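You operate a simulated robot arm through the tools that you are given. There is no shell and no other tool. Be economical: measure what you need, move in short steps, check, and stop when the job is done.

You run a simulated robot arm. Do the job below in one go: nothing can be reset, and whatever is moved stays where it is left.

JOB
Clamp tile 19 and try both nail holes with the green peg gauge.
Fine: Push it home in each hole, then stand it back in the green bush. Leave the tile clamped and the red gauge alone.

It is judged by the outcome, as a careful person would: the job done as asked, and still so three seconds after it is handed in. It fails if anything else is knocked over, pushed out of place, dropped, spilled or broken.

ROBOT AND FRAMES
A 7-joint arm with a two-finger parallel gripper, fixed in place. Base frame: the origin is at the foot of the arm, x ahead of it, y to its left, z up; the work surface is at about z = 0. Lengths are in mm, angles in rad, forces in N, time in s.
With the tool pointing down near the work surface it reaches from about 220 to 580 mm from the base axis. Its first joint turns from -1.152 to 1.152 rad. Payload 2.5 kg.
Tool frame: the origin (TCP) lies between the finger pads and is the grasp point; the fingertips stand 23 mm ahead of it; z points along the fingers, y is the line along which they close. Largest opening 94 mm; finger width 38, thickness 10; the body of the gripper, 54 by 96 mm, starts 39 mm behind the TCP.
Orientation is that of the tool frame in the base frame, as [roll, pitch, yaw] about the fixed x, y, z axes, in that order (R = Rz(yaw) Ry(pitch) Rx(roll)). With the fingers straight down and closing along the base's y, the tool's x points along the base's -x, its y along +y and its z along -z.

CONTROLS
- The arm moves only by the tool servo_tool. Its argument "targets" is a list of rows, each a list of 6 numbers: the shift along the tool's x, y, z in units of 25 mm (1.0 is 25 mm), then the turn, a rotation vector about the tool's x, y, z in units of 8 degrees (1.0 is 8 degrees). In form: [[tx, ty, tz, rx, ry, rz], ...]. A call has 1 to 8 rows; each row shifts and turns the commanded pose from where the row before left it, along the tool's axes as they then stand. "jaw" is the gripper command, from -1 (fully open) to 1 (shut), values between in proportion, set as the call begins (left out, the last holds). A call with a number of a shift or a turn outside -1 to 1 is refused whole. Each row takes 0.2 s and may step no farther than 50 mm and 0.15 rad from the row before; otherwise, or with a gripper value out of range, the whole call is refused. A pose out of reach is approached as far as the arm can. The call stops where the force on the tool passes 70 N (or 10 N more than at its start, if that is more) or the arm is blocked; 0.2 s more then pass. The fingers move at their own pace (about 108 mm/s each) and stop on an object; they squeeze with about 24 N. The grip force told is the motor's: it shows also when the fingers shut on nothing. Time passes only in rows, and 0.2 s behind the last, so rows that do not move let the fingers close. The reply holds the time, the measured pose of the TCP, the force on the tool along the base axes, the opening and the grip force, in the units named above and with some noise.
- Cameras (640 x 400 px; columns grow to the right, rows downward): "scene" is fixed at [133.2, -421.6, 539.7]; the picture's right is [0.68, -0.73, 0.00], its down [-0.45, -0.42, -0.79] and it looks along [0.58, 0.54, -0.61] (base axes); focal length 306 px, centre (320, 200). "wrist" rides on the gripper at [86, 16, -74] in the tool frame; the picture's right is [-0.18, 0.98, 0.00], its down [-0.58, -0.11, -0.81] and it looks along [-0.79, -0.15, 0.59] (tool axes); focal length 243 px, centre (320, 200). There is no depth. A picture from a camera that has moved, and an enlarged one, comes with that camera's place and axes in the base frame and with its lens.
- get_image(camera): a new picture of that camera. No time passes.
- inspect(camera, box): a new picture of the part [left, top, right, bottom] of that camera's present view, enlarged. No time passes.
- finish_job(): hands the job in; it is judged then, once.

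Work in short steps. Places have to be worked out from the pictures, the camera data and where the tool is seen: move nearer, look again, correct. Check each grasp and each placing, and mend what went wrong. You have 120 turns and 84 pictures in all, those below and enlarged ones among them. Open the gripper and draw the arm clear of the work before you hand the job in, unless the task says otherwise; then end with one line.

The tools are called after "Call:" by a JSON object that holds its "fn" and its "kwargs". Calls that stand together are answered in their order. servo_tool: Moves the arm, as the interface text tells. Its arguments: {"type":"object","properties":{"targets":{"type":"array","items":{"type":"array","items":{"type":"number"}}},"jaw":{"type":"number"}},"required":["targets"]} The other tools are called the same way: get_image (camera) takes a picture; inspect (camera, box) takes an enlarged picture of a part of a camera's view; finish_job () hands the job in.

At the start:

```text
time_s: 0.0
tool_pos: [294.8, -115.6, 365.2]
tool_rot: [-3.141, -0.001, 3.141]
wrist_force: [0.6, -0.1, -0.3]
grip_width: 93.8
grip_force: 0.1
```

scene: 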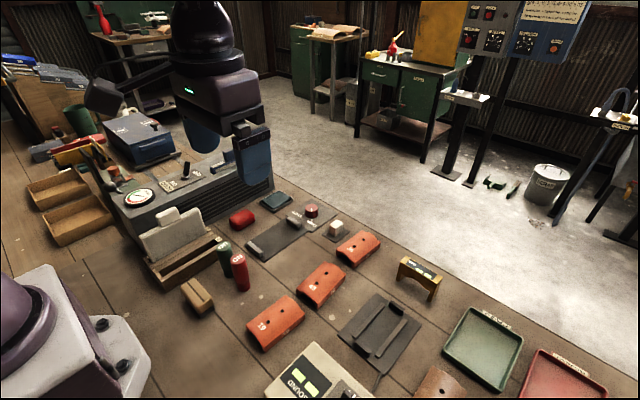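
wrist: 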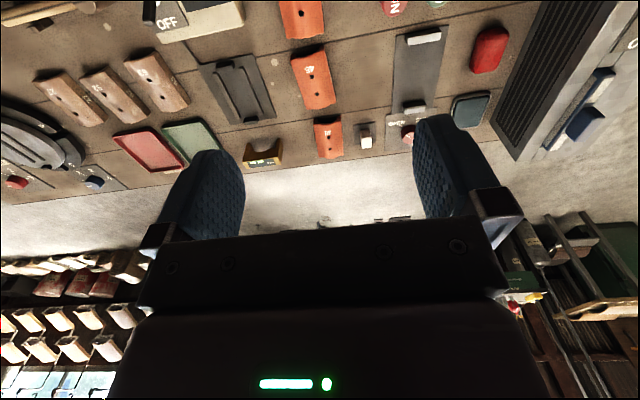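

I start by enlarging the working area to identify tiles, clamp and gauges.

Call:
{"fn": "inspect", "kwargs": {"camera": "scene", "box": [130, 170, 330, 295]}}

Call:
{"fn": "inspect", "kwargs": {"camera": "scene", "box": [230, 220, 450, 400]}}

Call:
{"fn": "inspect", "kwargs": {"camera": "wrist", "box": [130, 0, 640, 200]}}

```text
3.20 times, centred on (230, 232) of scene
camera zoom: at [133.2, -421.6, 539.7], right [0.68, -0.73, 0.0], down [-0.45, -0.42, -0.79], along [0.58, 0.54, -0.61], focal length 979 px, centre (608, 96)
```

zoom: 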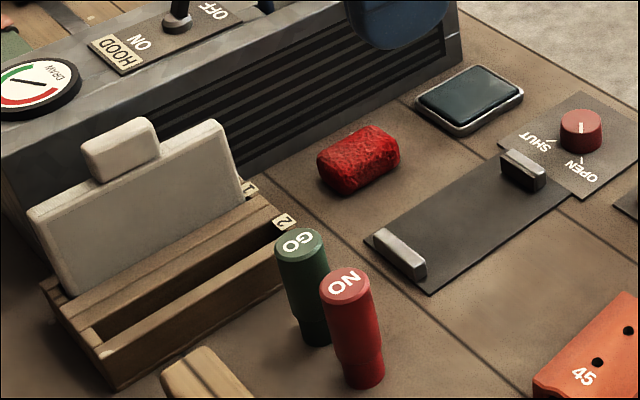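

```text
2.22 times, centred on (340, 310) of scene
camera zoom: at [133.2, -421.6, 539.7], right [0.68, -0.73, 0.0], down [-0.45, -0.42, -0.79], along [0.58, 0.54, -0.61], focal length 680 px, centre (276, -44)
```

zoom: 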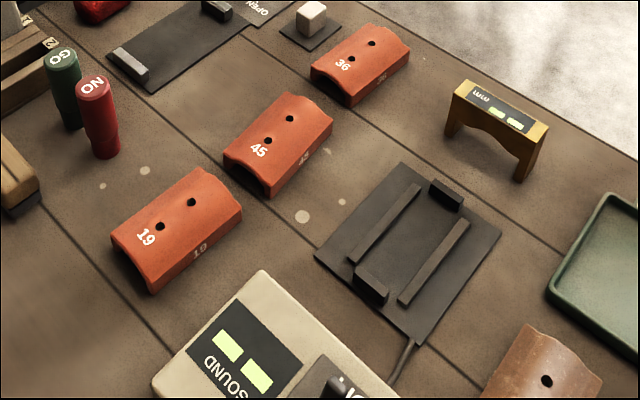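

```text
1.25 times, centred on (385, 100) of wrist
camera zoom: at [210.9, -98.7, 438.4], right [0.18, 0.98, 0.0], down [0.58, -0.11, 0.81], along [0.79, -0.15, -0.59], focal length 304 px, centre (238, 326)
```

zoom: 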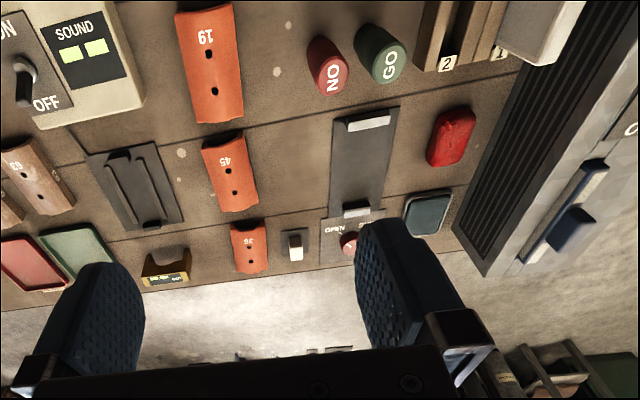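

The clamp appears to be the plate with two jaws and the OPEN/SHUT knob (knob ≈(579,28)). Tile 19 is at ≈(308,-145) and the green gauge at ≈(321,24). I move lower and nearer for a better look.

Call:
{"fn": "servo_tool", "kwargs": {"targets": [[0, 0.65, 0.9, 0, 0, 0], [0, 0.65, 0.9, 0, 0, 0], [0, 0.65, 0.9, 0, 0, 0], [0, 0.65, 0.9, 0, 0, 0], [0, 0.65, 0.9, 0, 0, 0], [0, 0.65, 0.9, 0, 0, 0]]}}

Call:
{"fn": "get_image", "kwargs": {"camera": "wrist"}}

Call:
{"fn": "inspect", "kwargs": {"camera": "wrist", "box": [220, 0, 480, 170]}}

```text
time_s: 1.4
tool_pos: [296.5, -19.8, 230.5]
tool_rot: [3.141, 0.0, 3.141]
wrist_force: [0.1, 0.5, -1.0]
grip_width: 93.9
grip_force: 0.1
```

```text
78 pictures are left
camera wrist: at [211.6, -2.2, 304.4], right [0.18, 0.98, 0.0], down [0.58, -0.11, 0.81], along [0.79, -0.15, -0.59], focal length 243 px, centre (320, 200)
```

wrist: 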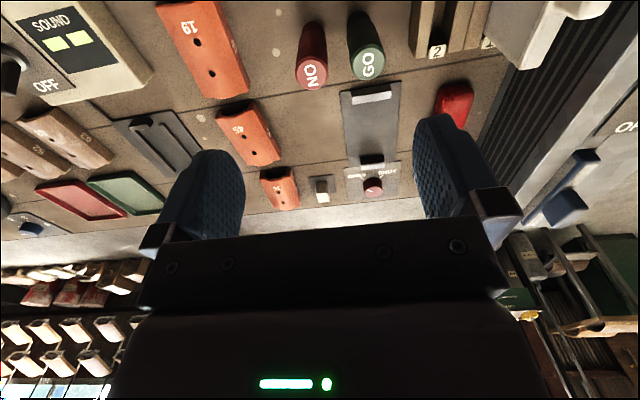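

```text
2.35 times, centred on (350, 85) of wrist
camera zoom: at [211.6, -2.2, 304.4], right [0.18, 0.98, 0.0], down [0.58, -0.11, 0.81], along [0.79, -0.15, -0.59], focal length 571 px, centre (249, 471)
```

zoom: 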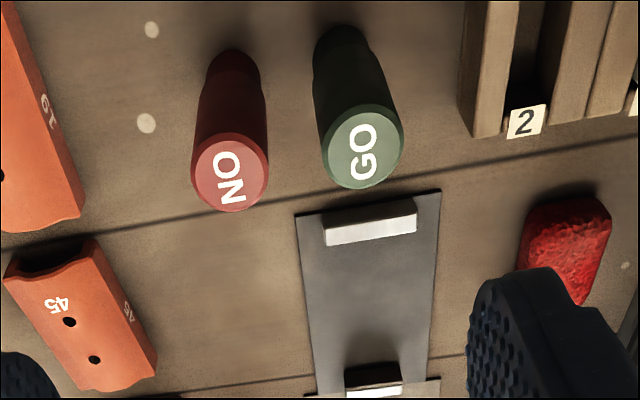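

Pegs match my estimate. I shift forward to see both clamp jaws and the knob markings.

Call:
{"fn": "servo_tool", "kwargs": {"targets": [[-1, 0.6, 0, 0, 0, 0], [-1, 0.6, 0, 0, 0, 0], [-1, 0.6, 0, 0, 0, 0], [-1, 0.6, 0, 0, 0, 0]]}}

Call:
{"fn": "get_image", "kwargs": {"camera": "wrist"}}

Call:
{"fn": "inspect", "kwargs": {"camera": "wrist", "box": [220, 0, 440, 140]}}

```text
time_s: 2.4
tool_pos: [395.7, 41.3, 230.6]
tool_rot: [-3.141, 0.0, 3.141]
wrist_force: [0.3, -0.1, 0.0]
grip_width: 94.0
grip_force: 0.1
```

```text
76 pictures are left
camera wrist: at [311.4, 58.7, 304.0], right [0.18, 0.98, 0.0], down [0.58, -0.11, 0.81], along [0.79, -0.15, -0.59], focal length 243 px, centre (320, 200)
```

wrist: 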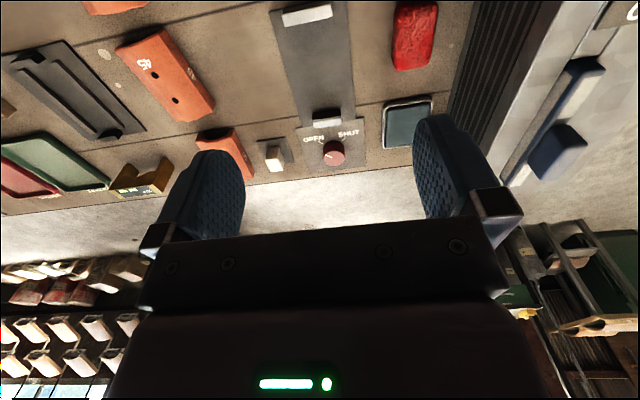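

```text
2.86 times, centred on (330, 70) of wrist
camera zoom: at [311.4, 58.7, 304.0], right [0.18, 0.98, 0.0], down [0.58, -0.11, 0.81], along [0.79, -0.15, -0.59], focal length 693 px, centre (291, 571)
```

zoom: 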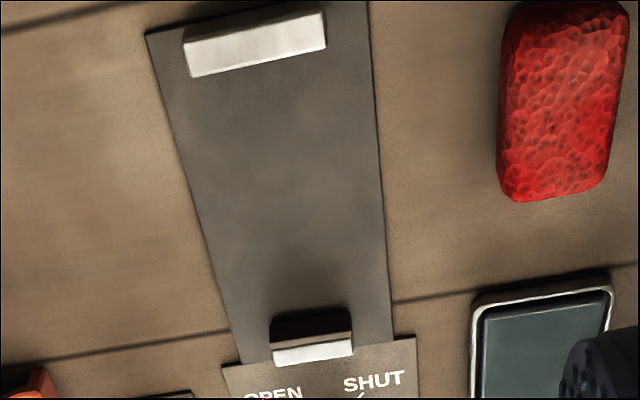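

Jaw gap runs x≈399 to 517, centred at y≈31. Now the knob.

Call:
{"fn": "inspect", "kwargs": {"camera": "wrist", "box": [290, 90, 400, 180]}}

Call:
{"fn": "inspect", "kwargs": {"camera": "scene", "box": [260, 190, 350, 246]}}

```text
4.44 times, centred on (345, 135) of wrist
camera zoom: at [311.4, 58.7, 304.0], right [0.18, 0.98, 0.0], down [0.58, -0.11, 0.81], along [0.79, -0.15, -0.59], focal length 1078 px, centre (209, 489)
```

zoom: 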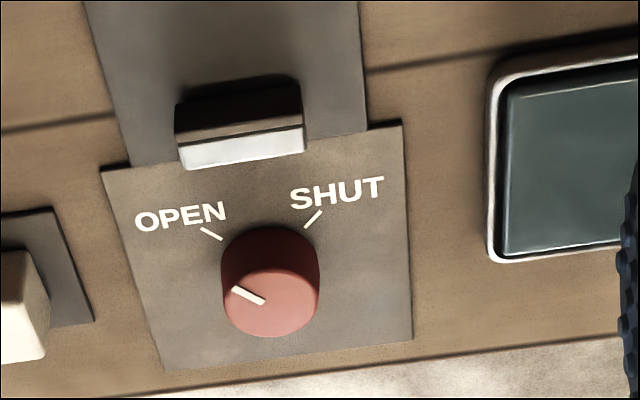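

```text
7.11 times, centred on (305, 218) of scene
camera zoom: at [133.2, -421.6, 539.7], right [0.68, -0.73, 0.0], down [-0.45, -0.42, -0.79], along [0.58, 0.54, -0.61], focal length 2175 px, centre (427, 72)
```

zoom: 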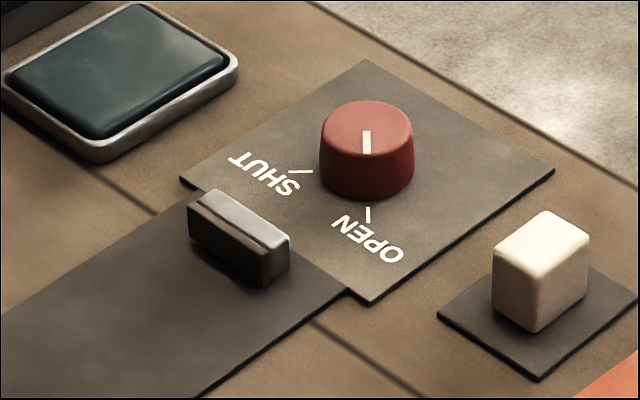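

Knob ≈(587,31), pointing at OPEN; SHUT is 90° clockwise seen from above. First the tile: I hover over tile 19 and look.

Call:
{"fn": "servo_tool", "kwargs": {"targets": [[0.439, -0.93, 0.2, 0, 0, 0], [0.439, -0.93, 0.2, 0, 0, 0], [0.439, -0.93, 0.4, 0, 0, 0], [0.439, -0.93, 0.4, 0, 0, 0], [0.439, -0.93, 0.5, 0, 0, 0], [0.439, -0.93, 0.5, 0, 0, 0], [0.439, -0.93, 0.5, 0, 0, 0], [0.439, -0.93, 0.5, 0, 0, 0]]}}

Call:
{"fn": "get_image", "kwargs": {"camera": "wrist"}}

Call:
{"fn": "inspect", "kwargs": {"camera": "wrist", "box": [220, 0, 440, 140]}}

```text
time_s: 4.2
tool_pos: [306.8, -142.6, 148.1]
tool_rot: [-3.141, 0.0, -3.141]
wrist_force: [-0.2, -0.1, -0.4]
grip_width: 94.0
grip_force: 0.0
```

```text
72 pictures are left
camera wrist: at [221.6, -126.4, 223.0], right [0.18, 0.98, 0.0], down [0.58, -0.11, 0.81], along [0.79, -0.15, -0.59], focal length 243 px, centre (320, 200)
```

wrist: 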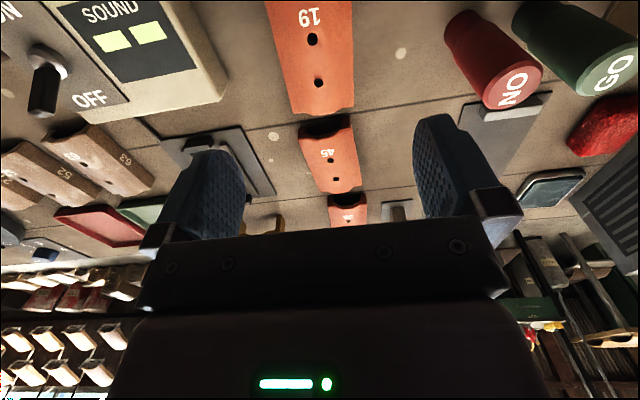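

```text
2.86 times, centred on (330, 70) of wrist
camera zoom: at [221.6, -126.4, 223.0], right [0.18, 0.98, 0.0], down [0.58, -0.11, 0.81], along [0.79, -0.15, -0.59], focal length 693 px, centre (291, 571)
```

zoom: 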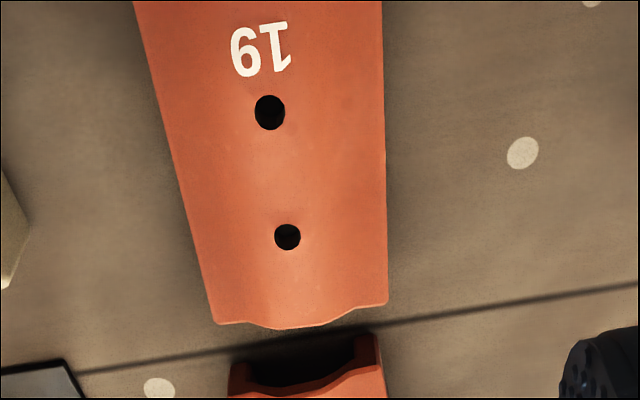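

Tile 19's hole midpoint is ≈(309,-145.5), yaw about -3°, width ≈60. I align and descend around it with the jaw open.

Call:
{"fn": "servo_tool", "kwargs": {"targets": [[-0.08, -0.128, 0.6, 0, 0, 0.375], [0, 0, 0.9, 0, 0, 0], [0, 0, 0.9, 0, 0, 0], [0, 0, 0.9, 0, 0, 0], [0, 0, 0.9, 0, 0, 0], [0, 0, 0.6, 0, 0, 0]], "jaw": -1}}

Call:
{"fn": "get_image", "kwargs": {"camera": "wrist"}}

```text
time_s: 5.6
tool_pos: [308.5, -146.8, 29.6]
tool_rot: [-3.141, 0.0, 3.088]
wrist_force: [-0.7, 0.3, 0.1]
grip_width: 94.0
grip_force: 0.1
```

```text
70 pictures are left
camera wrist: at [224.4, -125.3, 103.7], right [0.24, 0.97, 0.0], down [0.57, -0.14, 0.81], along [0.78, -0.19, -0.59], focal length 243 px, centre (320, 200)
```

wrist: 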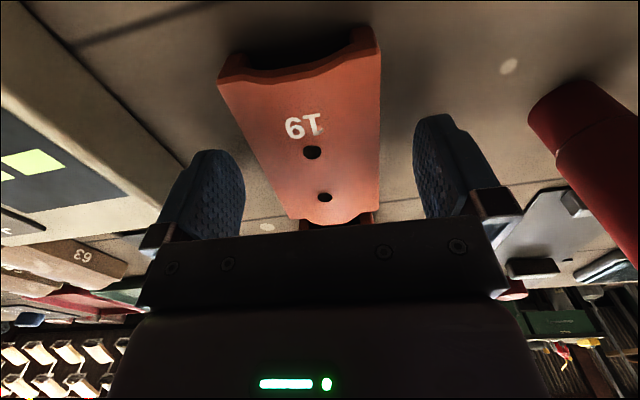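

Tile sits between the fingers. I close on it.

Call:
{"fn": "servo_tool", "kwargs": {"targets": [[0, 0, 0.08, 0, 0, 0], [0, 0, 0, 0, 0, 0], [0, 0, 0, 0, 0, 0]], "jaw": 1}}

Call:
{"fn": "get_image", "kwargs": {"camera": "wrist"}}

```text
time_s: 6.4
tool_pos: [308.4, -146.1, 29.0]
tool_rot: [-3.14, 0.002, 3.089]
wrist_force: [-4.2, 4.6, 16.8]
grip_width: 57.5
grip_force: 24.4
```

```text
69 pictures are left
camera wrist: at [224.9, -125.4, 101.8], right [0.23, 0.97, 0.0], down [0.58, -0.14, 0.81], along [0.78, -0.19, -0.59], focal length 243 px, centre (320, 200)
```

wrist: 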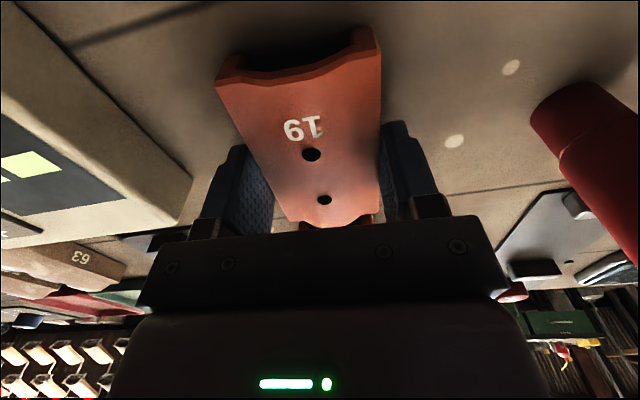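

Gripped at 57.5 mm. I lift straight up and check the grip.

Call:
{"fn": "servo_tool", "kwargs": {"targets": [[0, 0, -0.4, 0, 0, 0], [0, 0, -0.9, 0, 0, 0], [0, 0, -1, 0, 0, 0], [0, 0, -1, 0, 0, -0.375]]}}

Call:
{"fn": "get_image", "kwargs": {"camera": "scene"}}

```text
time_s: 7.4
tool_pos: [308.4, -145.3, 110.1]
tool_rot: [-3.141, -0.002, 3.141]
wrist_force: [0.2, -0.6, -1.3]
grip_width: 57.2
grip_force: 24.4
```

```text
68 pictures are left
```

scene: 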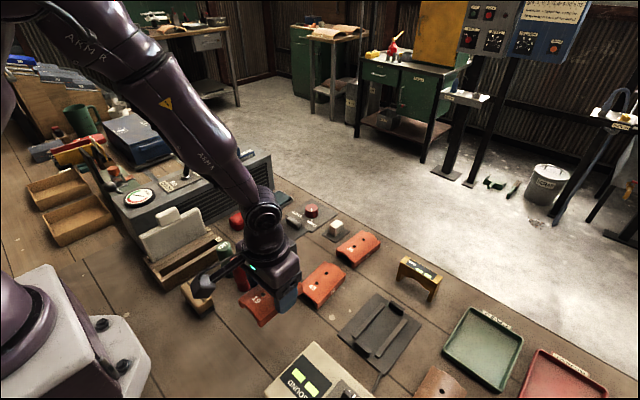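

Tile is held. I carry it forward along x first, then across to the clamp.

Call:
{"fn": "servo_tool", "kwargs": {"targets": [[-0.97, 0, 0, 0, 0, 0], [-0.97, 0, 0, 0, 0, 0], [-0.97, 0, 0, 0, 0, 0], [-0.97, 0, 0, 0, 0, 0], [-0.97, 0, 0, 0, 0, 0], [-0.97, 0, 0, 0, 0, 0]]}}

Call:
{"fn": "servo_tool", "kwargs": {"targets": [[0, 0.88, 0, 0, 0, 0], [0, 0.88, 0, 0, 0, 0], [0, 0.88, 0, 0, 0, 0], [0, 0.88, 0, 0, 0, 0], [0, 0.88, 0, 0, 0, 0], [0, 0.88, 0, 0, 0, 0], [0, 0.88, 0, 0, 0, 0], [0, 0.88, 0, 0, 0, 0]]}}

Call:
{"fn": "get_image", "kwargs": {"camera": "wrist"}}

```text
time_s: 8.8
tool_pos: [454.2, -147.3, 109.6]
tool_rot: [-3.141, 0.0, -3.141]
wrist_force: [-0.1, 0.2, -1.3]
grip_width: 57.2
grip_force: 23.9
```

```text
time_s: 10.6
tool_pos: [453.8, 31.5, 111.2]
tool_rot: [3.141, 0.0, 3.141]
wrist_force: [-0.1, -0.6, -1.6]
grip_width: 57.7
grip_force: 23.6
```

```text
67 pictures are left
camera wrist: at [369.0, 47.6, 183.9], right [0.18, 0.98, 0.0], down [0.58, -0.11, 0.81], along [0.79, -0.15, -0.59], focal length 243 px, centre (320, 200)
```

wrist: 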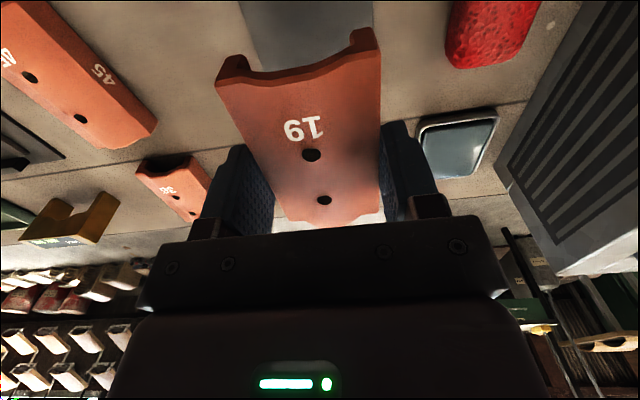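

Position is right over the clamp. Lower to just above the plate and look.

Call:
{"fn": "servo_tool", "kwargs": {"targets": [[0, 0, 0.9, 0, 0, 0], [0, 0, 0.9, 0, 0, 0], [0, 0, 0.6, 0, 0, 0]]}}

Call:
{"fn": "get_image", "kwargs": {"camera": "wrist"}}

Call:
{"fn": "inspect", "kwargs": {"camera": "scene", "box": [225, 180, 335, 270]}}

```text
time_s: 11.4
tool_pos: [454.0, 28.4, 49.0]
tool_rot: [-3.141, 0.0, -3.141]
wrist_force: [0.6, -0.1, -1.2]
grip_width: 57.4
grip_force: 23.6
```

```text
66 pictures are left
camera wrist: at [369.1, 45.8, 123.1], right [0.18, 0.98, 0.0], down [0.58, -0.11, 0.81], along [0.79, -0.15, -0.59], focal length 243 px, centre (320, 200)
```

wrist: 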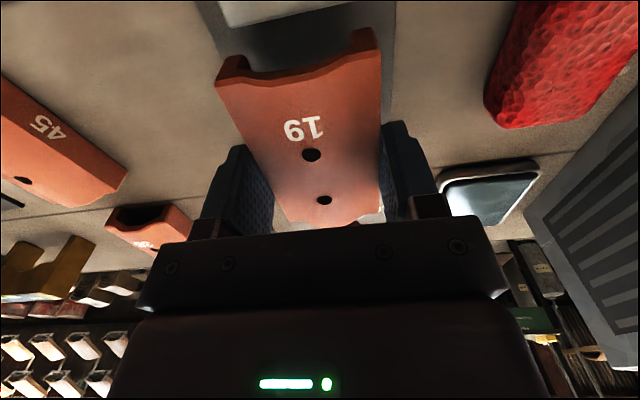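

```text
4.44 times, centred on (280, 225) of scene
camera zoom: at [133.2, -421.5, 539.7], right [0.68, -0.73, 0.0], down [-0.45, -0.42, -0.79], along [0.58, 0.54, -0.61], focal length 1360 px, centre (498, 89)
```

zoom: 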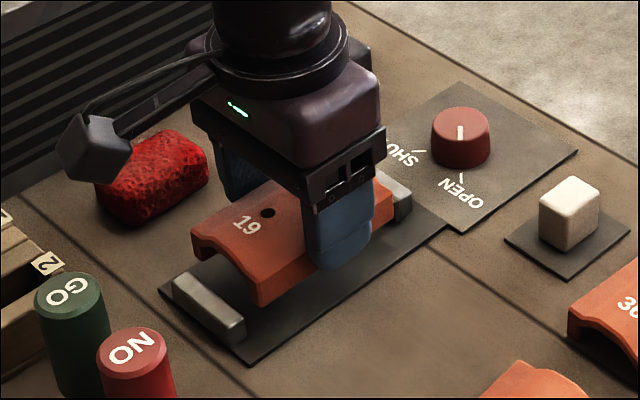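

Tile lies between the jaws. Lower the remaining ~16 mm gently.

Call:
{"fn": "servo_tool", "kwargs": {"targets": [[0, 0.04, 0.4, 0, 0, 0], [0, 0, 0.15, 0, 0, 0], [0, 0, 0.08, 0, 0, 0]]}}

```text
time_s: 12.2
tool_pos: [454.5, 30.4, 35.2]
tool_rot: [3.141, -0.001, 3.141]
wrist_force: [-0.3, 1.0, -1.4]
grip_width: 57.4
grip_force: 24.2
```

Call:
{"fn": "servo_tool", "kwargs": {"targets": [[0, 0, 0.06, 0, 0, 0], [0, 0, 0.06, 0, 0, 0]]}}

```text
time_s: 12.8
tool_pos: [455.8, 30.7, 32.1]
tool_rot: [3.141, 0.0, 3.141]
wrist_force: [-0.5, -1.3, 1.8]
grip_width: 57.0
grip_force: 24.3
```

Force begins to rise at z≈32, as expected for contact with the plate. One more tiny step, then release.

Call:
{"fn": "servo_tool", "kwargs": {"targets": [[0, 0, 0.04, 0, 0, 0], [0, 0, 0, 0, 0, 0]]}}

Call:
{"fn": "servo_tool", "kwargs": {"targets": [[0, 0, 0, 0, 0, 0], [0, 0, 0, 0, 0, 0]], "jaw": -0.6}}

Call:
{"fn": "get_image", "kwargs": {"camera": "wrist"}}

```text
time_s: 13.4
tool_pos: [455.6, 30.7, 30.3]
tool_rot: [-3.141, 0.002, 3.141]
wrist_force: [-7.4, 1.1, 17.3]
grip_width: 57.4
grip_force: 24.2
```

```text
time_s: 14.0
tool_pos: [454.4, 30.1, 29.1]
tool_rot: [-3.141, 0.0, 3.14]
wrist_force: [0.1, 0.6, 0.1]
grip_width: 75.4
grip_force: 0.0
```

```text
64 pictures are left
camera wrist: at [370.5, 46.6, 103.5], right [0.18, 0.98, 0.0], down [0.58, -0.11, 0.81], along [0.79, -0.15, -0.59], focal length 243 px, centre (320, 200)
```

wrist: 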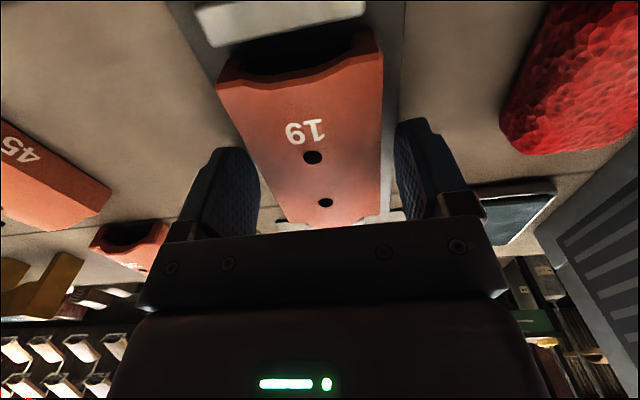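

Released cleanly. I rise and go over to the knob, pre-turning the gripper 45° counter-clockwise.

Call:
{"fn": "servo_tool", "kwargs": {"targets": [[0, 0, -0.8, 0, 0, 0], [0, 0, -0.9, 0, 0, 0], [0, 0, -0.9, 0, 0, 0], [-1, 0, 0, 0, 0, 0], [-1, 0, 0, 0, 0, 0], [-1, 0, 0, 0, 0, 0], [-1, 0, 0, 0, 0, 0], [-0.9, 0, 0, 0, 0, 0]]}}

Call:
{"fn": "servo_tool", "kwargs": {"targets": [[0, 0, 0, 0, 0, -0.94], [0, 0, 0, 0, 0, -0.94], [0, 0, 0, 0, 0, -0.94], [0, 0, 0, 0, 0, -0.94], [0, 0, 0, 0, 0, -0.94], [0, 0, 0, 0, 0, -0.94]]}}

Call:
{"fn": "get_image", "kwargs": {"camera": "wrist"}}

Call:
{"fn": "inspect", "kwargs": {"camera": "scene", "box": [235, 170, 355, 260]}}

```text
time_s: 15.8
tool_pos: [578.0, 29.5, 95.3]
tool_rot: [3.14, 0.0, 3.141]
wrist_force: [-0.1, 0.0, 0.5]
grip_width: 75.4
grip_force: 0.0
```

```text
time_s: 17.2
tool_pos: [576.1, 30.5, 94.4]
tool_rot: [-3.141, -0.001, -2.35]
wrist_force: [0.2, -0.1, 1.2]
grip_width: 75.5
grip_force: 0.1
```

```text
63 pictures are left
camera wrist: at [506.5, -19.0, 168.7], right [-0.57, 0.82, 0.0], down [0.49, 0.34, 0.81], along [0.66, 0.46, -0.59], focal length 243 px, centre (320, 200)
```

wrist: 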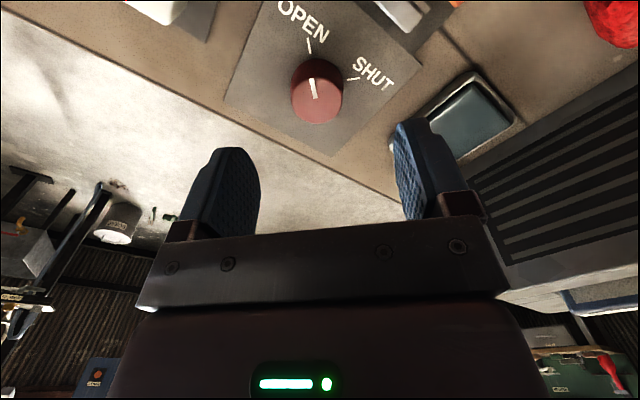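

```text
4.44 times, centred on (295, 215) of scene
camera zoom: at [133.2, -421.6, 539.7], right [0.68, -0.73, 0.0], down [-0.45, -0.42, -0.79], along [0.58, 0.54, -0.61], focal length 1360 px, centre (431, 133)
```

zoom: 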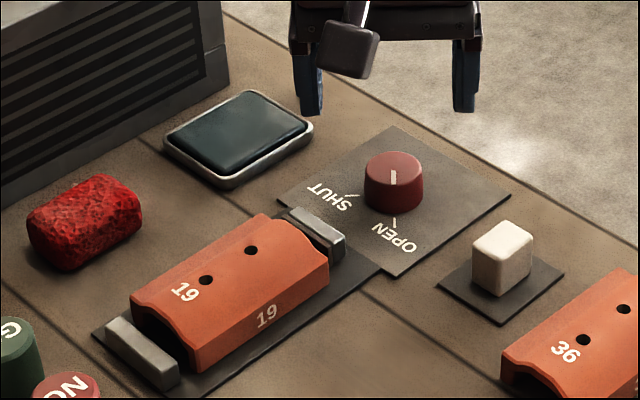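

The knob measures ≈(583,31), so I narrow the jaws, shift a few mm outwards and start down.

Call:
{"fn": "servo_tool", "kwargs": {"targets": [[-0.2, -0.142, 0, 0, 0, 0], [0, 0, 0.6, 0, 0, 0], [0, 0, 0.6, 0, 0, 0], [0, 0, 0.5, 0, 0, 0]], "jaw": -0.1}}

Call:
{"fn": "get_image", "kwargs": {"camera": "wrist"}}

Call:
{"fn": "inspect", "kwargs": {"camera": "scene", "box": [235, 170, 355, 260]}}

```text
time_s: 18.2
tool_pos: [586.0, 31.9, 54.6]
tool_rot: [3.141, 0.0, -2.354]
wrist_force: [0.2, -0.1, -0.4]
grip_width: 51.7
grip_force: 0.0
```

```text
61 pictures are left
camera wrist: at [514.5, -17.9, 127.2], right [-0.57, 0.82, 0.0], down [0.49, 0.34, 0.81], along [0.66, 0.46, -0.59], focal length 243 px, centre (320, 200)
```

wrist: 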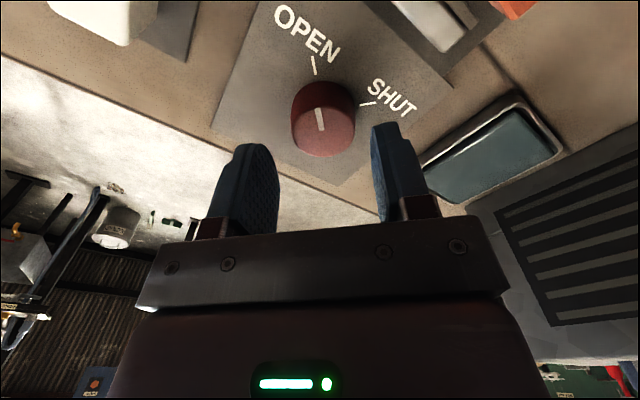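

```text
4.44 times, centred on (295, 215) of scene
camera zoom: at [133.2, -421.6, 539.7], right [0.68, -0.73, 0.0], down [-0.45, -0.42, -0.79], along [0.58, 0.54, -0.61], focal length 1360 px, centre (431, 133)
```

zoom: 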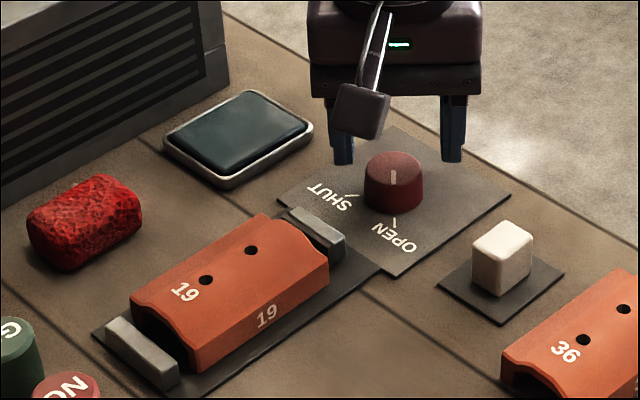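

Reach is fine; TCP is ~3.5 mm too far out. Correct, descend to fingertip ≈5 mm, and close on the knob.

Call:
{"fn": "servo_tool", "kwargs": {"targets": [[0.1, 0.1, 0.3, 0, 0, 0], [0, 0, 0.5, 0, 0, 0], [0, 0, 0.24, 0, 0, 0]]}}

Call:
{"fn": "get_image", "kwargs": {"camera": "wrist"}}

```text
time_s: 19.0
tool_pos: [582.1, 29.8, 26.3]
tool_rot: [3.141, 0.001, -2.355]
wrist_force: [-0.3, 0.4, 0.6]
grip_width: 51.6
grip_force: 0.0
```

```text
59 pictures are left
camera wrist: at [510.7, -18.7, 100.6], right [-0.57, 0.82, 0.0], down [0.49, 0.34, 0.81], along [0.66, 0.46, -0.59], focal length 243 px, centre (320, 200)
```

wrist: 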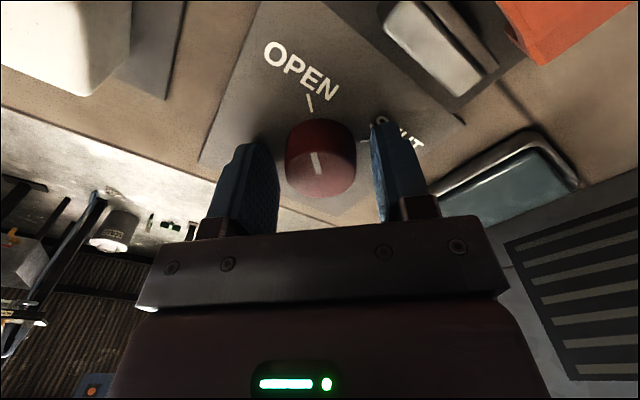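

The knob is centred between the fingers. Close, then turn 90° clockwise.

Call:
{"fn": "servo_tool", "kwargs": {"targets": [[0, 0, 0, 0, 0, 0], [0, 0, 0, 0, 0, 0]], "jaw": 1}}

Call:
{"fn": "servo_tool", "kwargs": {"targets": [[0, 0, 0, 0, 0, 0.94], [0, 0, 0, 0, 0, 0.94], [0, 0, 0, 0, 0, 0.94], [0, 0, 0, 0, 0, 0.94], [0, 0, 0, 0, 0, 0.94], [0, 0, 0, 0, 0, 0.94]]}}

Call:
{"fn": "get_image", "kwargs": {"camera": "wrist"}}

```text
time_s: 19.6
tool_pos: [580.0, 30.9, 26.2]
tool_rot: [3.141, 0.001, -2.354]
wrist_force: [-5.9, 1.5, 2.2]
grip_width: 35.2
grip_force: 45.3
```

```text
time_s: 21.0
tool_pos: [581.1, 30.1, 27.8]
tool_rot: [3.141, 0.006, 3.138]
wrist_force: [24.7, -5.8, -18.7]
grip_width: 35.8
grip_force: 44.6
```

```text
58 pictures are left
camera wrist: at [495.9, 47.1, 100.1], right [0.19, 0.98, 0.0], down [0.58, -0.11, 0.81], along [0.8, -0.15, -0.59], focal length 243 px, centre (320, 200)
```

wrist: 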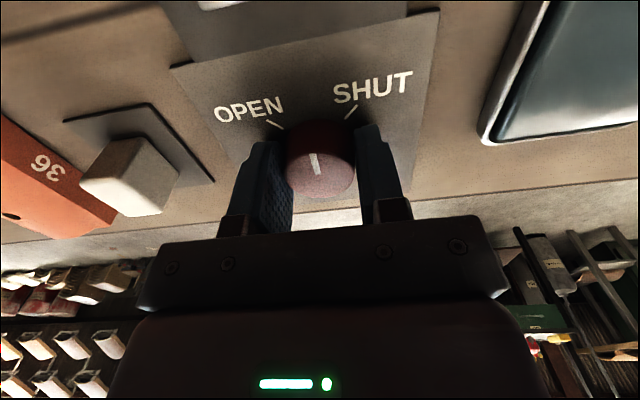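

The knob follows (45° done), with some side force. Continue with a slight +x relief.

Call:
{"fn": "servo_tool", "kwargs": {"targets": [[-0.06, 0, 0.03, 0, 0, 0.94], [0, 0, 0, 0, 0, 0.94], [0, 0, 0, 0, 0, 0.94]]}}

Call:
{"fn": "servo_tool", "kwargs": {"targets": [[0, 0, 0, 0, 0, 0.94], [0, 0, 0, 0, 0, 0.94], [0, 0, 0, 0, 0, 0.94]]}}

Call:
{"fn": "get_image", "kwargs": {"camera": "wrist"}}

Call:
{"fn": "inspect", "kwargs": {"camera": "scene", "box": [235, 170, 355, 260]}}

```text
time_s: 21.8
tool_pos: [581.1, 29.6, 26.4]
tool_rot: [-3.141, -0.003, 2.745]
wrist_force: [-7.2, -12.6, 16.4]
grip_width: 35.2
grip_force: 45.0
```

```text
time_s: 22.6
tool_pos: [581.2, 29.8, 26.1]
tool_rot: [-3.134, 0.0, 2.353]
wrist_force: [-22.0, -20.1, 25.6]
grip_width: 35.3
grip_force: 44.8
```

```text
57 pictures are left
camera wrist: at [533.7, 102.8, 100.6], right [0.83, 0.56, -0.01], down [0.34, -0.49, 0.81], along [0.45, -0.67, -0.59], focal length 243 px, centre (320, 200)
```

wrist: 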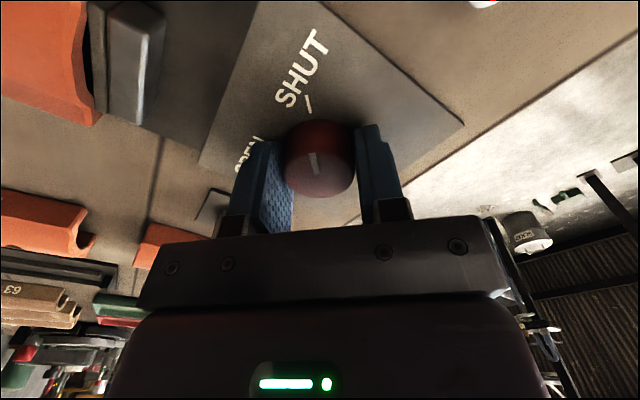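

```text
4.44 times, centred on (295, 215) of scene
camera zoom: at [133.0, -421.5, 539.7], right [0.68, -0.73, 0.0], down [-0.44, -0.42, -0.79], along [0.58, 0.54, -0.61], focal length 1360 px, centre (431, 133)
```

zoom: 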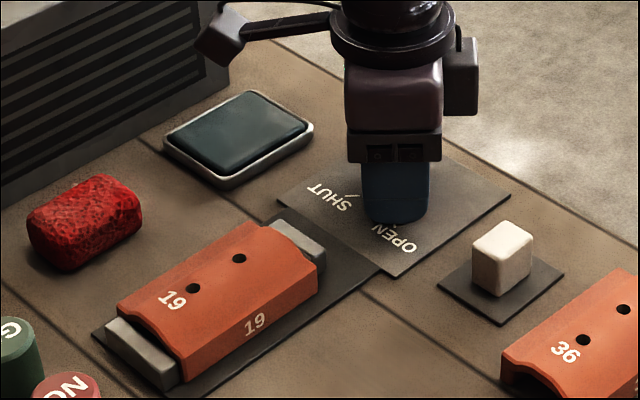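

The moving jaw has pushed the tile against the fixed jaw: clamped, and the knob points to SHUT. Release and rise.

Call:
{"fn": "servo_tool", "kwargs": {"targets": [[0, 0, 0, 0, 0, 0], [0, 0, 0, 0, 0, 0], [0, 0, -0.5, 0, 0, 0], [0, 0, -0.8, 0, 0, 0], [0, 0, -0.9, 0, 0, 0], [0, 0, -0.9, 0, 0, 0]], "jaw": -0.1}}

Call:
{"fn": "inspect", "kwargs": {"camera": "scene", "box": [235, 180, 355, 260]}}

```text
time_s: 24.0
tool_pos: [581.2, 31.0, 103.6]
tool_rot: [-3.141, -0.001, 2.353]
wrist_force: [0.0, 0.2, -0.1]
grip_width: 51.6
grip_force: 0.1
```

```text
5.00 times, centred on (295, 220) of scene
camera zoom: at [133.2, -421.6, 539.7], right [0.68, -0.73, 0.0], down [-0.45, -0.42, -0.79], along [0.58, 0.54, -0.61], focal length 1530 px, centre (445, 100)
```

zoom: 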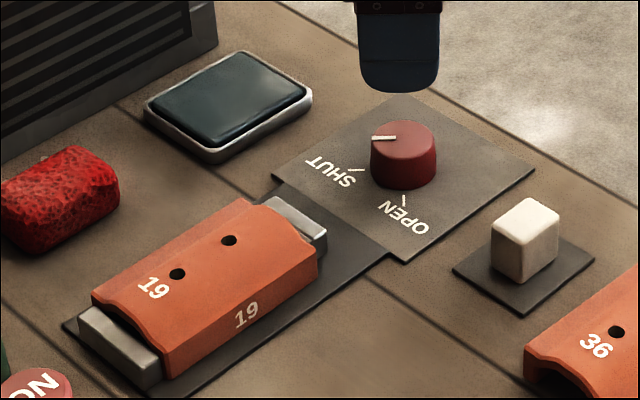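

The tile is firmly clamped. Now I rotate the gripper so that it closes along x (yaw -90°), to pick the green gauge without touching the red one.

Call:
{"fn": "servo_tool", "kwargs": {"targets": [[0, 0, -0.6, 0, 0, -0.9375], [0, 0, -0.6, 0, 0, -0.9375], [0, 0, 0, 0, 0, -0.9375], [0, 0, 0, 0, 0, -0.9375], [0, 0, 0, 0, 0, -0.9375], [0, 0, 0, 0, 0, -0.9375], [0, 0, 0, 0, 0, -0.9375], [0, 0, 0, 0, 0, -0.9375]]}}

Call:
{"fn": "servo_tool", "kwargs": {"targets": [[0, 0, 0, 0, 0, -0.9375], [0, 0, 0, 0, 0, -0.9375], [0, 0, 0, 0, 0, -0.9375], [0, 0, 0, 0, 0, -0.9375], [0, 0, 0, 0, 0, -0.9375], [0, 0, 0, 0, 0, -0.9375], [0, 0, 0, 0, 0, -0.9375], [0, 0, 0, 0, 0, -0.9375]]}}

Call:
{"fn": "servo_tool", "kwargs": {"targets": [[0, 0, 0, 0, 0, -0.9375], [0, 0, 0, 0, 0, -0.9375]]}}

```text
time_s: 25.8
tool_pos: [581.3, 30.2, 133.9]
tool_rot: [-3.141, -0.003, -2.88]
wrist_force: [0.1, -0.7, 0.1]
grip_width: 51.9
grip_force: 0.1
```

```text
time_s: 27.6
tool_pos: [582.4, 31.3, 132.4]
tool_rot: [-3.141, 0.001, -1.832]
wrist_force: [-0.9, 0.1, -0.5]
grip_width: 51.6
grip_force: 0.0
```

```text
time_s: 28.2
tool_pos: [580.3, 30.4, 134.5]
tool_rot: [3.141, 0.0, -1.568]
wrist_force: [0.4, 0.1, 0.1]
grip_width: 51.3
grip_force: 0.1
```

Orientation reached. Travel back over the green gauge at height.

Call:
{"fn": "servo_tool", "kwargs": {"targets": [[0.04, 0.95, -0.1, 0, 0, 0], [0.04, 0.95, -0.1, 0, 0, 0], [0.04, 0.95, -0.1, 0, 0, 0], [0.04, 0.95, -0.1, 0, 0, 0], [0.04, 0.95, 0, 0, 0, 0], [0.04, 0.95, 0, 0, 0, 0]], "jaw": -0.3}}

Call:
{"fn": "servo_tool", "kwargs": {"targets": [[0, 0.94, 0, 0, 0, 0], [0, 0.94, 0, 0, 0, 0], [0, 0.94, 0, 0, 0, 0], [0, 0.94, 0, 0, 0, 0], [0, 0.94, 0, 0, 0, 0]]}}

Call:
{"fn": "get_image", "kwargs": {"camera": "wrist"}}

Call:
{"fn": "inspect", "kwargs": {"camera": "scene", "box": [150, 170, 310, 300]}}

```text
time_s: 29.6
tool_pos: [437.4, 24.7, 143.3]
tool_rot: [-3.14, -0.001, -1.574]
wrist_force: [0.2, 0.5, 0.2]
grip_width: 61.4
grip_force: 0.1
```

```text
time_s: 30.8
tool_pos: [321.0, 27.3, 143.0]
tool_rot: [-3.141, 0.0, -1.572]
wrist_force: [0.2, 0.1, 0.1]
grip_width: 61.0
grip_force: 0.1
```

```text
54 pictures are left
camera wrist: at [306.5, -59.1, 216.6], right [-0.98, 0.19, 0.0], down [0.11, 0.58, 0.81], along [0.15, 0.79, -0.59], focal length 243 px, centre (320, 200)
```

wrist: 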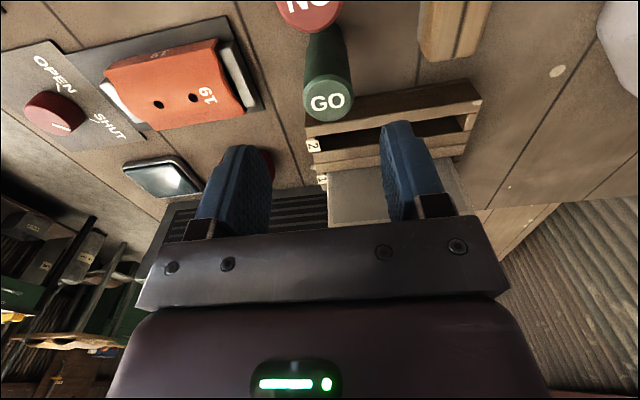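

```text
3.08 times, centred on (230, 235) of scene
camera zoom: at [133.2, -421.6, 539.7], right [0.68, -0.73, 0.0], down [-0.45, -0.42, -0.79], along [0.58, 0.54, -0.61], focal length 941 px, centre (597, 92)
```

zoom: 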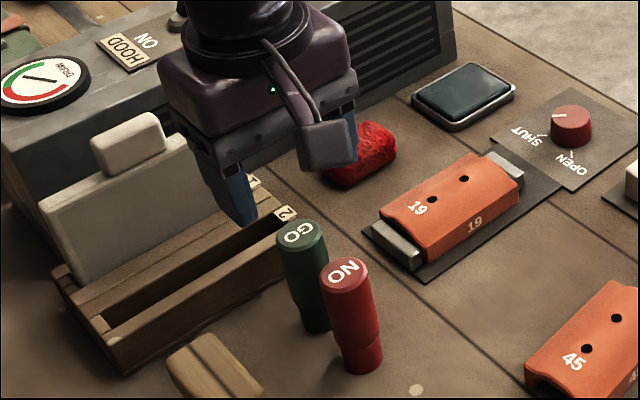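

Green peg top ≈(319,24,79). Align and descend partway with fingers straddling it along x.

Call:
{"fn": "servo_tool", "kwargs": {"targets": [[0.12, 0.08, 0.8, 0, 0, 0], [0, 0, 0.8, 0, 0, 0], [0, 0, 0.7, 0, 0, 0]]}}

Call:
{"fn": "get_image", "kwargs": {"camera": "wrist"}}

Call:
{"fn": "inspect", "kwargs": {"camera": "scene", "box": [180, 190, 290, 300]}}

```text
time_s: 31.6
tool_pos: [317.2, 24.3, 87.1]
tool_rot: [3.141, -0.001, -1.572]
wrist_force: [0.1, 0.2, -0.2]
grip_width: 60.9
grip_force: 0.1
```

```text
52 pictures are left
camera wrist: at [303.2, -62.6, 160.6], right [-0.98, 0.19, 0.0], down [0.11, 0.58, 0.81], along [0.15, 0.79, -0.59], focal length 243 px, centre (320, 200)
```

wrist: 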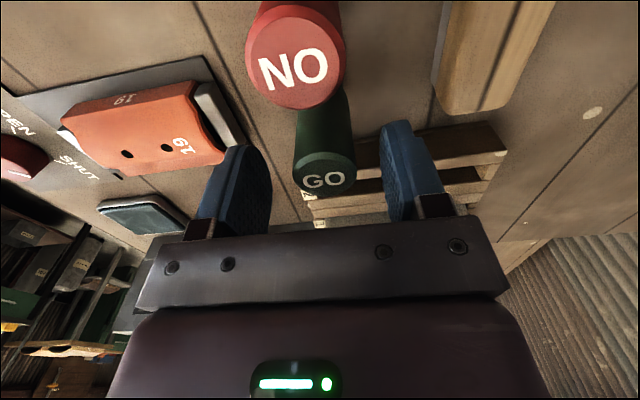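

```text
3.64 times, centred on (235, 245) of scene
camera zoom: at [133.2, -421.6, 539.7], right [0.68, -0.73, 0.0], down [-0.45, -0.42, -0.79], along [0.58, 0.54, -0.61], focal length 1112 px, centre (629, 36)
```

zoom: 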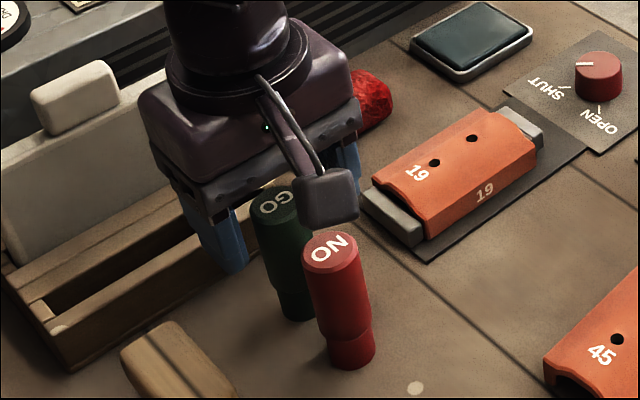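

Well centred (peg x≈317). Descend to grip height z≈58 and close.

Call:
{"fn": "servo_tool", "kwargs": {"targets": [[0, 0, 0.6, 0, 0, 0], [0, 0, 0.56, 0, 0, 0], [0, 0, 0, 0, 0, 0]]}}

Call:
{"fn": "servo_tool", "kwargs": {"targets": [[0, 0, 0, 0, 0, 0], [0, 0, 0, 0, 0, 0], [0, 0, 0, 0, 0, 0]], "jaw": 1}}

Call:
{"fn": "get_image", "kwargs": {"camera": "wrist"}}

```text
time_s: 32.4
tool_pos: [319.1, 22.1, 55.8]
tool_rot: [-3.14, -0.001, -1.573]
wrist_force: [-0.7, -1.0, -0.4]
grip_width: 61.0
grip_force: 0.0
```

```text
time_s: 33.2
tool_pos: [317.3, 22.0, 56.4]
tool_rot: [3.136, -0.002, -1.573]
wrist_force: [-17.4, -1.0, 3.7]
grip_width: 29.0
grip_force: 24.2
```

```text
50 pictures are left
camera wrist: at [302.6, -63.3, 130.8], right [-0.98, 0.19, 0.01], down [0.12, 0.58, 0.8], along [0.15, 0.79, -0.59], focal length 243 px, centre (320, 200)
```

wrist: 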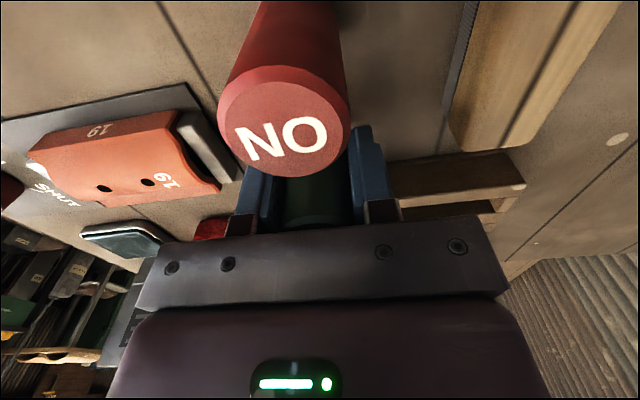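

Gripped (29 mm). There is a -17 N side force, so the peg is ~1 mm to -x of the command; I relieve it before lifting.

Call:
{"fn": "servo_tool", "kwargs": {"targets": [[0, 0.04, 0, 0, 0, 0], [0, 0, 0, 0, 0, 0]]}}

```text
time_s: 33.8
tool_pos: [316.3, 22.9, 57.1]
tool_rot: [3.138, 0.0, -1.572]
wrist_force: [-15.3, -1.2, 1.5]
grip_width: 29.1
grip_force: 24.0
```

Call:
{"fn": "servo_tool", "kwargs": {"targets": [[0, 0.06, 0, 0, 0, 0], [0, 0, 0, 0, 0, 0]]}}

```text
time_s: 34.4
tool_pos: [317.0, 22.0, 57.8]
tool_rot: [3.141, 0.0, -1.572]
wrist_force: [-10.9, 0.2, -2.1]
grip_width: 29.2
grip_force: 24.1
```

Call:
{"fn": "servo_tool", "kwargs": {"targets": [[0, 0.1, 0, 0, 0, 0], [0, 0, 0, 0, 0, 0]]}}

```text
time_s: 35.0
tool_pos: [314.9, 22.1, 57.2]
tool_rot: [-3.138, 0.001, -1.573]
wrist_force: [0.2, 0.1, 0.6]
grip_width: 28.9
grip_force: 24.6
```

Side force is gone. Lift straight up slowly.

Call:
{"fn": "servo_tool", "kwargs": {"targets": [[0, 0, -0.4, 0, 0, 0], [0, 0, -0.6, 0, 0, 0], [0, 0, 0, 0, 0, 0]]}}

Call:
{"fn": "inspect", "kwargs": {"camera": "scene", "box": [180, 190, 290, 300]}}

```text
time_s: 35.8
tool_pos: [314.7, 22.7, 81.8]
tool_rot: [3.141, 0.0, -1.574]
wrist_force: [0.2, 0.3, -0.7]
grip_width: 29.1
grip_force: 24.2
```

```text
3.64 times, centred on (235, 245) of scene
camera zoom: at [133.2, -421.6, 539.7], right [0.68, -0.73, 0.0], down [-0.45, -0.42, -0.79], along [0.58, 0.54, -0.61], focal length 1112 px, centre (629, 36)
```

zoom: 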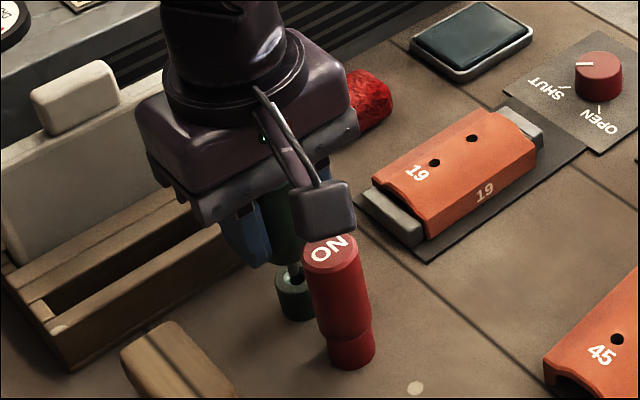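

The bush stays; the gauge has a thin metal pin below its handle. Lift more to see the pin.

Call:
{"fn": "servo_tool", "kwargs": {"targets": [[0, 0, -0.8, 0, 0, 0], [0, 0, -0.8, 0, 0, 0], [0, 0, -0.8, 0, 0, 0]]}}

Call:
{"fn": "inspect", "kwargs": {"camera": "scene", "box": [180, 190, 290, 300]}}

Call:
{"fn": "get_image", "kwargs": {"camera": "wrist"}}

```text
time_s: 36.6
tool_pos: [313.9, 22.8, 140.8]
tool_rot: [3.14, 0.0, -1.573]
wrist_force: [0.1, -0.6, -0.4]
grip_width: 29.1
grip_force: 24.1
```

```text
3.64 times, centred on (235, 245) of scene
camera zoom: at [133.2, -421.6, 539.7], right [0.68, -0.73, 0.0], down [-0.45, -0.42, -0.79], along [0.58, 0.54, -0.61], focal length 1112 px, centre (629, 36)
```

zoom: 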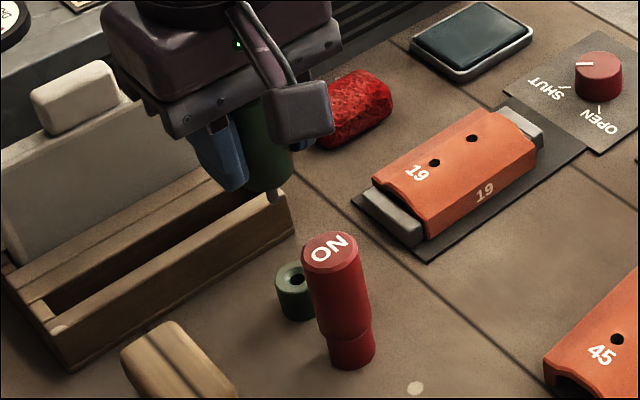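

```text
47 pictures are left
camera wrist: at [299.9, -62.8, 215.5], right [-0.98, 0.19, 0.0], down [0.11, 0.58, 0.81], along [0.15, 0.79, -0.59], focal length 243 px, centre (320, 200)
```

wrist: 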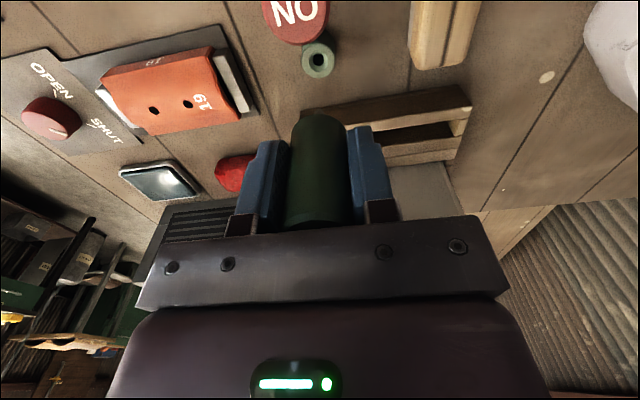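

Short pin. I use this view as calibration: the bush hole directly below the TCP appears at a fixed pixel, and I will match the tile holes to it. Zoom for precision.

Call:
{"fn": "inspect", "kwargs": {"camera": "wrist", "box": [270, 20, 370, 82]}}

Call:
{"fn": "inspect", "kwargs": {"camera": "wrist", "box": [100, 60, 240, 147]}}

```text
6.40 times, centred on (320, 51) of wrist
camera zoom: at [299.9, -62.8, 215.5], right [-0.98, 0.19, 0.0], down [0.11, 0.58, 0.81], along [0.15, 0.79, -0.59], focal length 1553 px, centre (320, 1154)
```

zoom: 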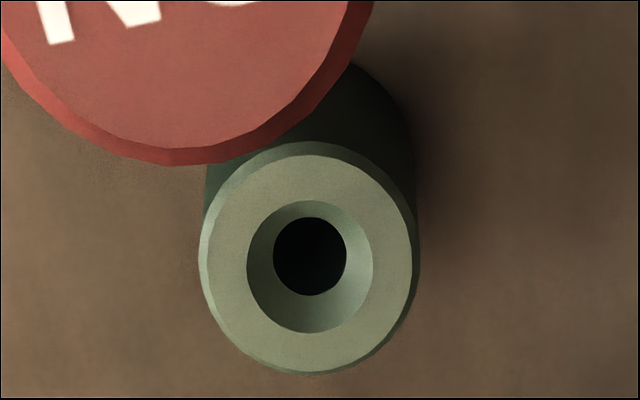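

```text
4.57 times, centred on (170, 104) of wrist
camera zoom: at [299.9, -62.8, 215.5], right [-0.98, 0.19, 0.0], down [0.11, 0.58, 0.81], along [0.15, 0.79, -0.59], focal length 1109 px, centre (1006, 641)
```

zoom: 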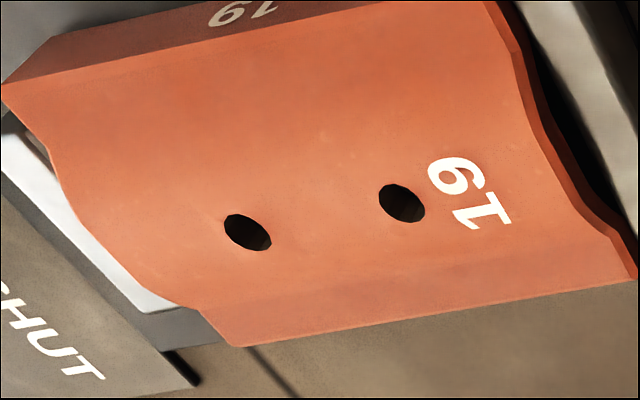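

Bush mouth is ≈1 mm from the predicted sub-TCP point, so calibration is good. Tile holes lie at about +115 and +147 mm in x, +10.8 in y from the bush. Move over the nearer hole and check.

Call:
{"fn": "servo_tool", "kwargs": {"targets": [[-0.0856, -0.92, 0, 0, 0, 0], [-0.0856, -0.92, 0, 0, 0, 0], [-0.0856, -0.92, 0, 0, 0, 0], [-0.0856, -0.92, 0, 0, 0, 0], [-0.0856, -0.92, 0, 0, 0, 0], [0, 0, 0, 0, 0, 0]]}}

Call:
{"fn": "inspect", "kwargs": {"camera": "wrist", "box": [240, 20, 400, 120]}}

```text
time_s: 38.0
tool_pos: [429.0, 32.1, 140.6]
tool_rot: [-3.142, 0.001, -1.573]
wrist_force: [-0.7, 0.0, -0.1]
grip_width: 28.8
grip_force: 23.9
```

```text
4.00 times, centred on (320, 70) of wrist
camera zoom: at [414.4, -53.5, 214.7], right [-0.98, 0.19, 0.0], down [0.11, 0.58, 0.81], along [0.15, 0.79, -0.59], focal length 970 px, centre (320, 720)
```

zoom: 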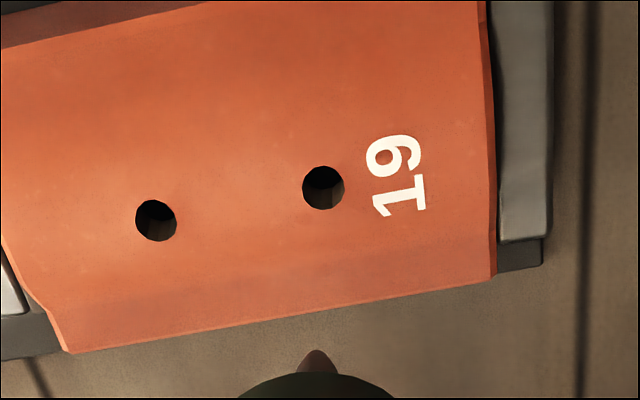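

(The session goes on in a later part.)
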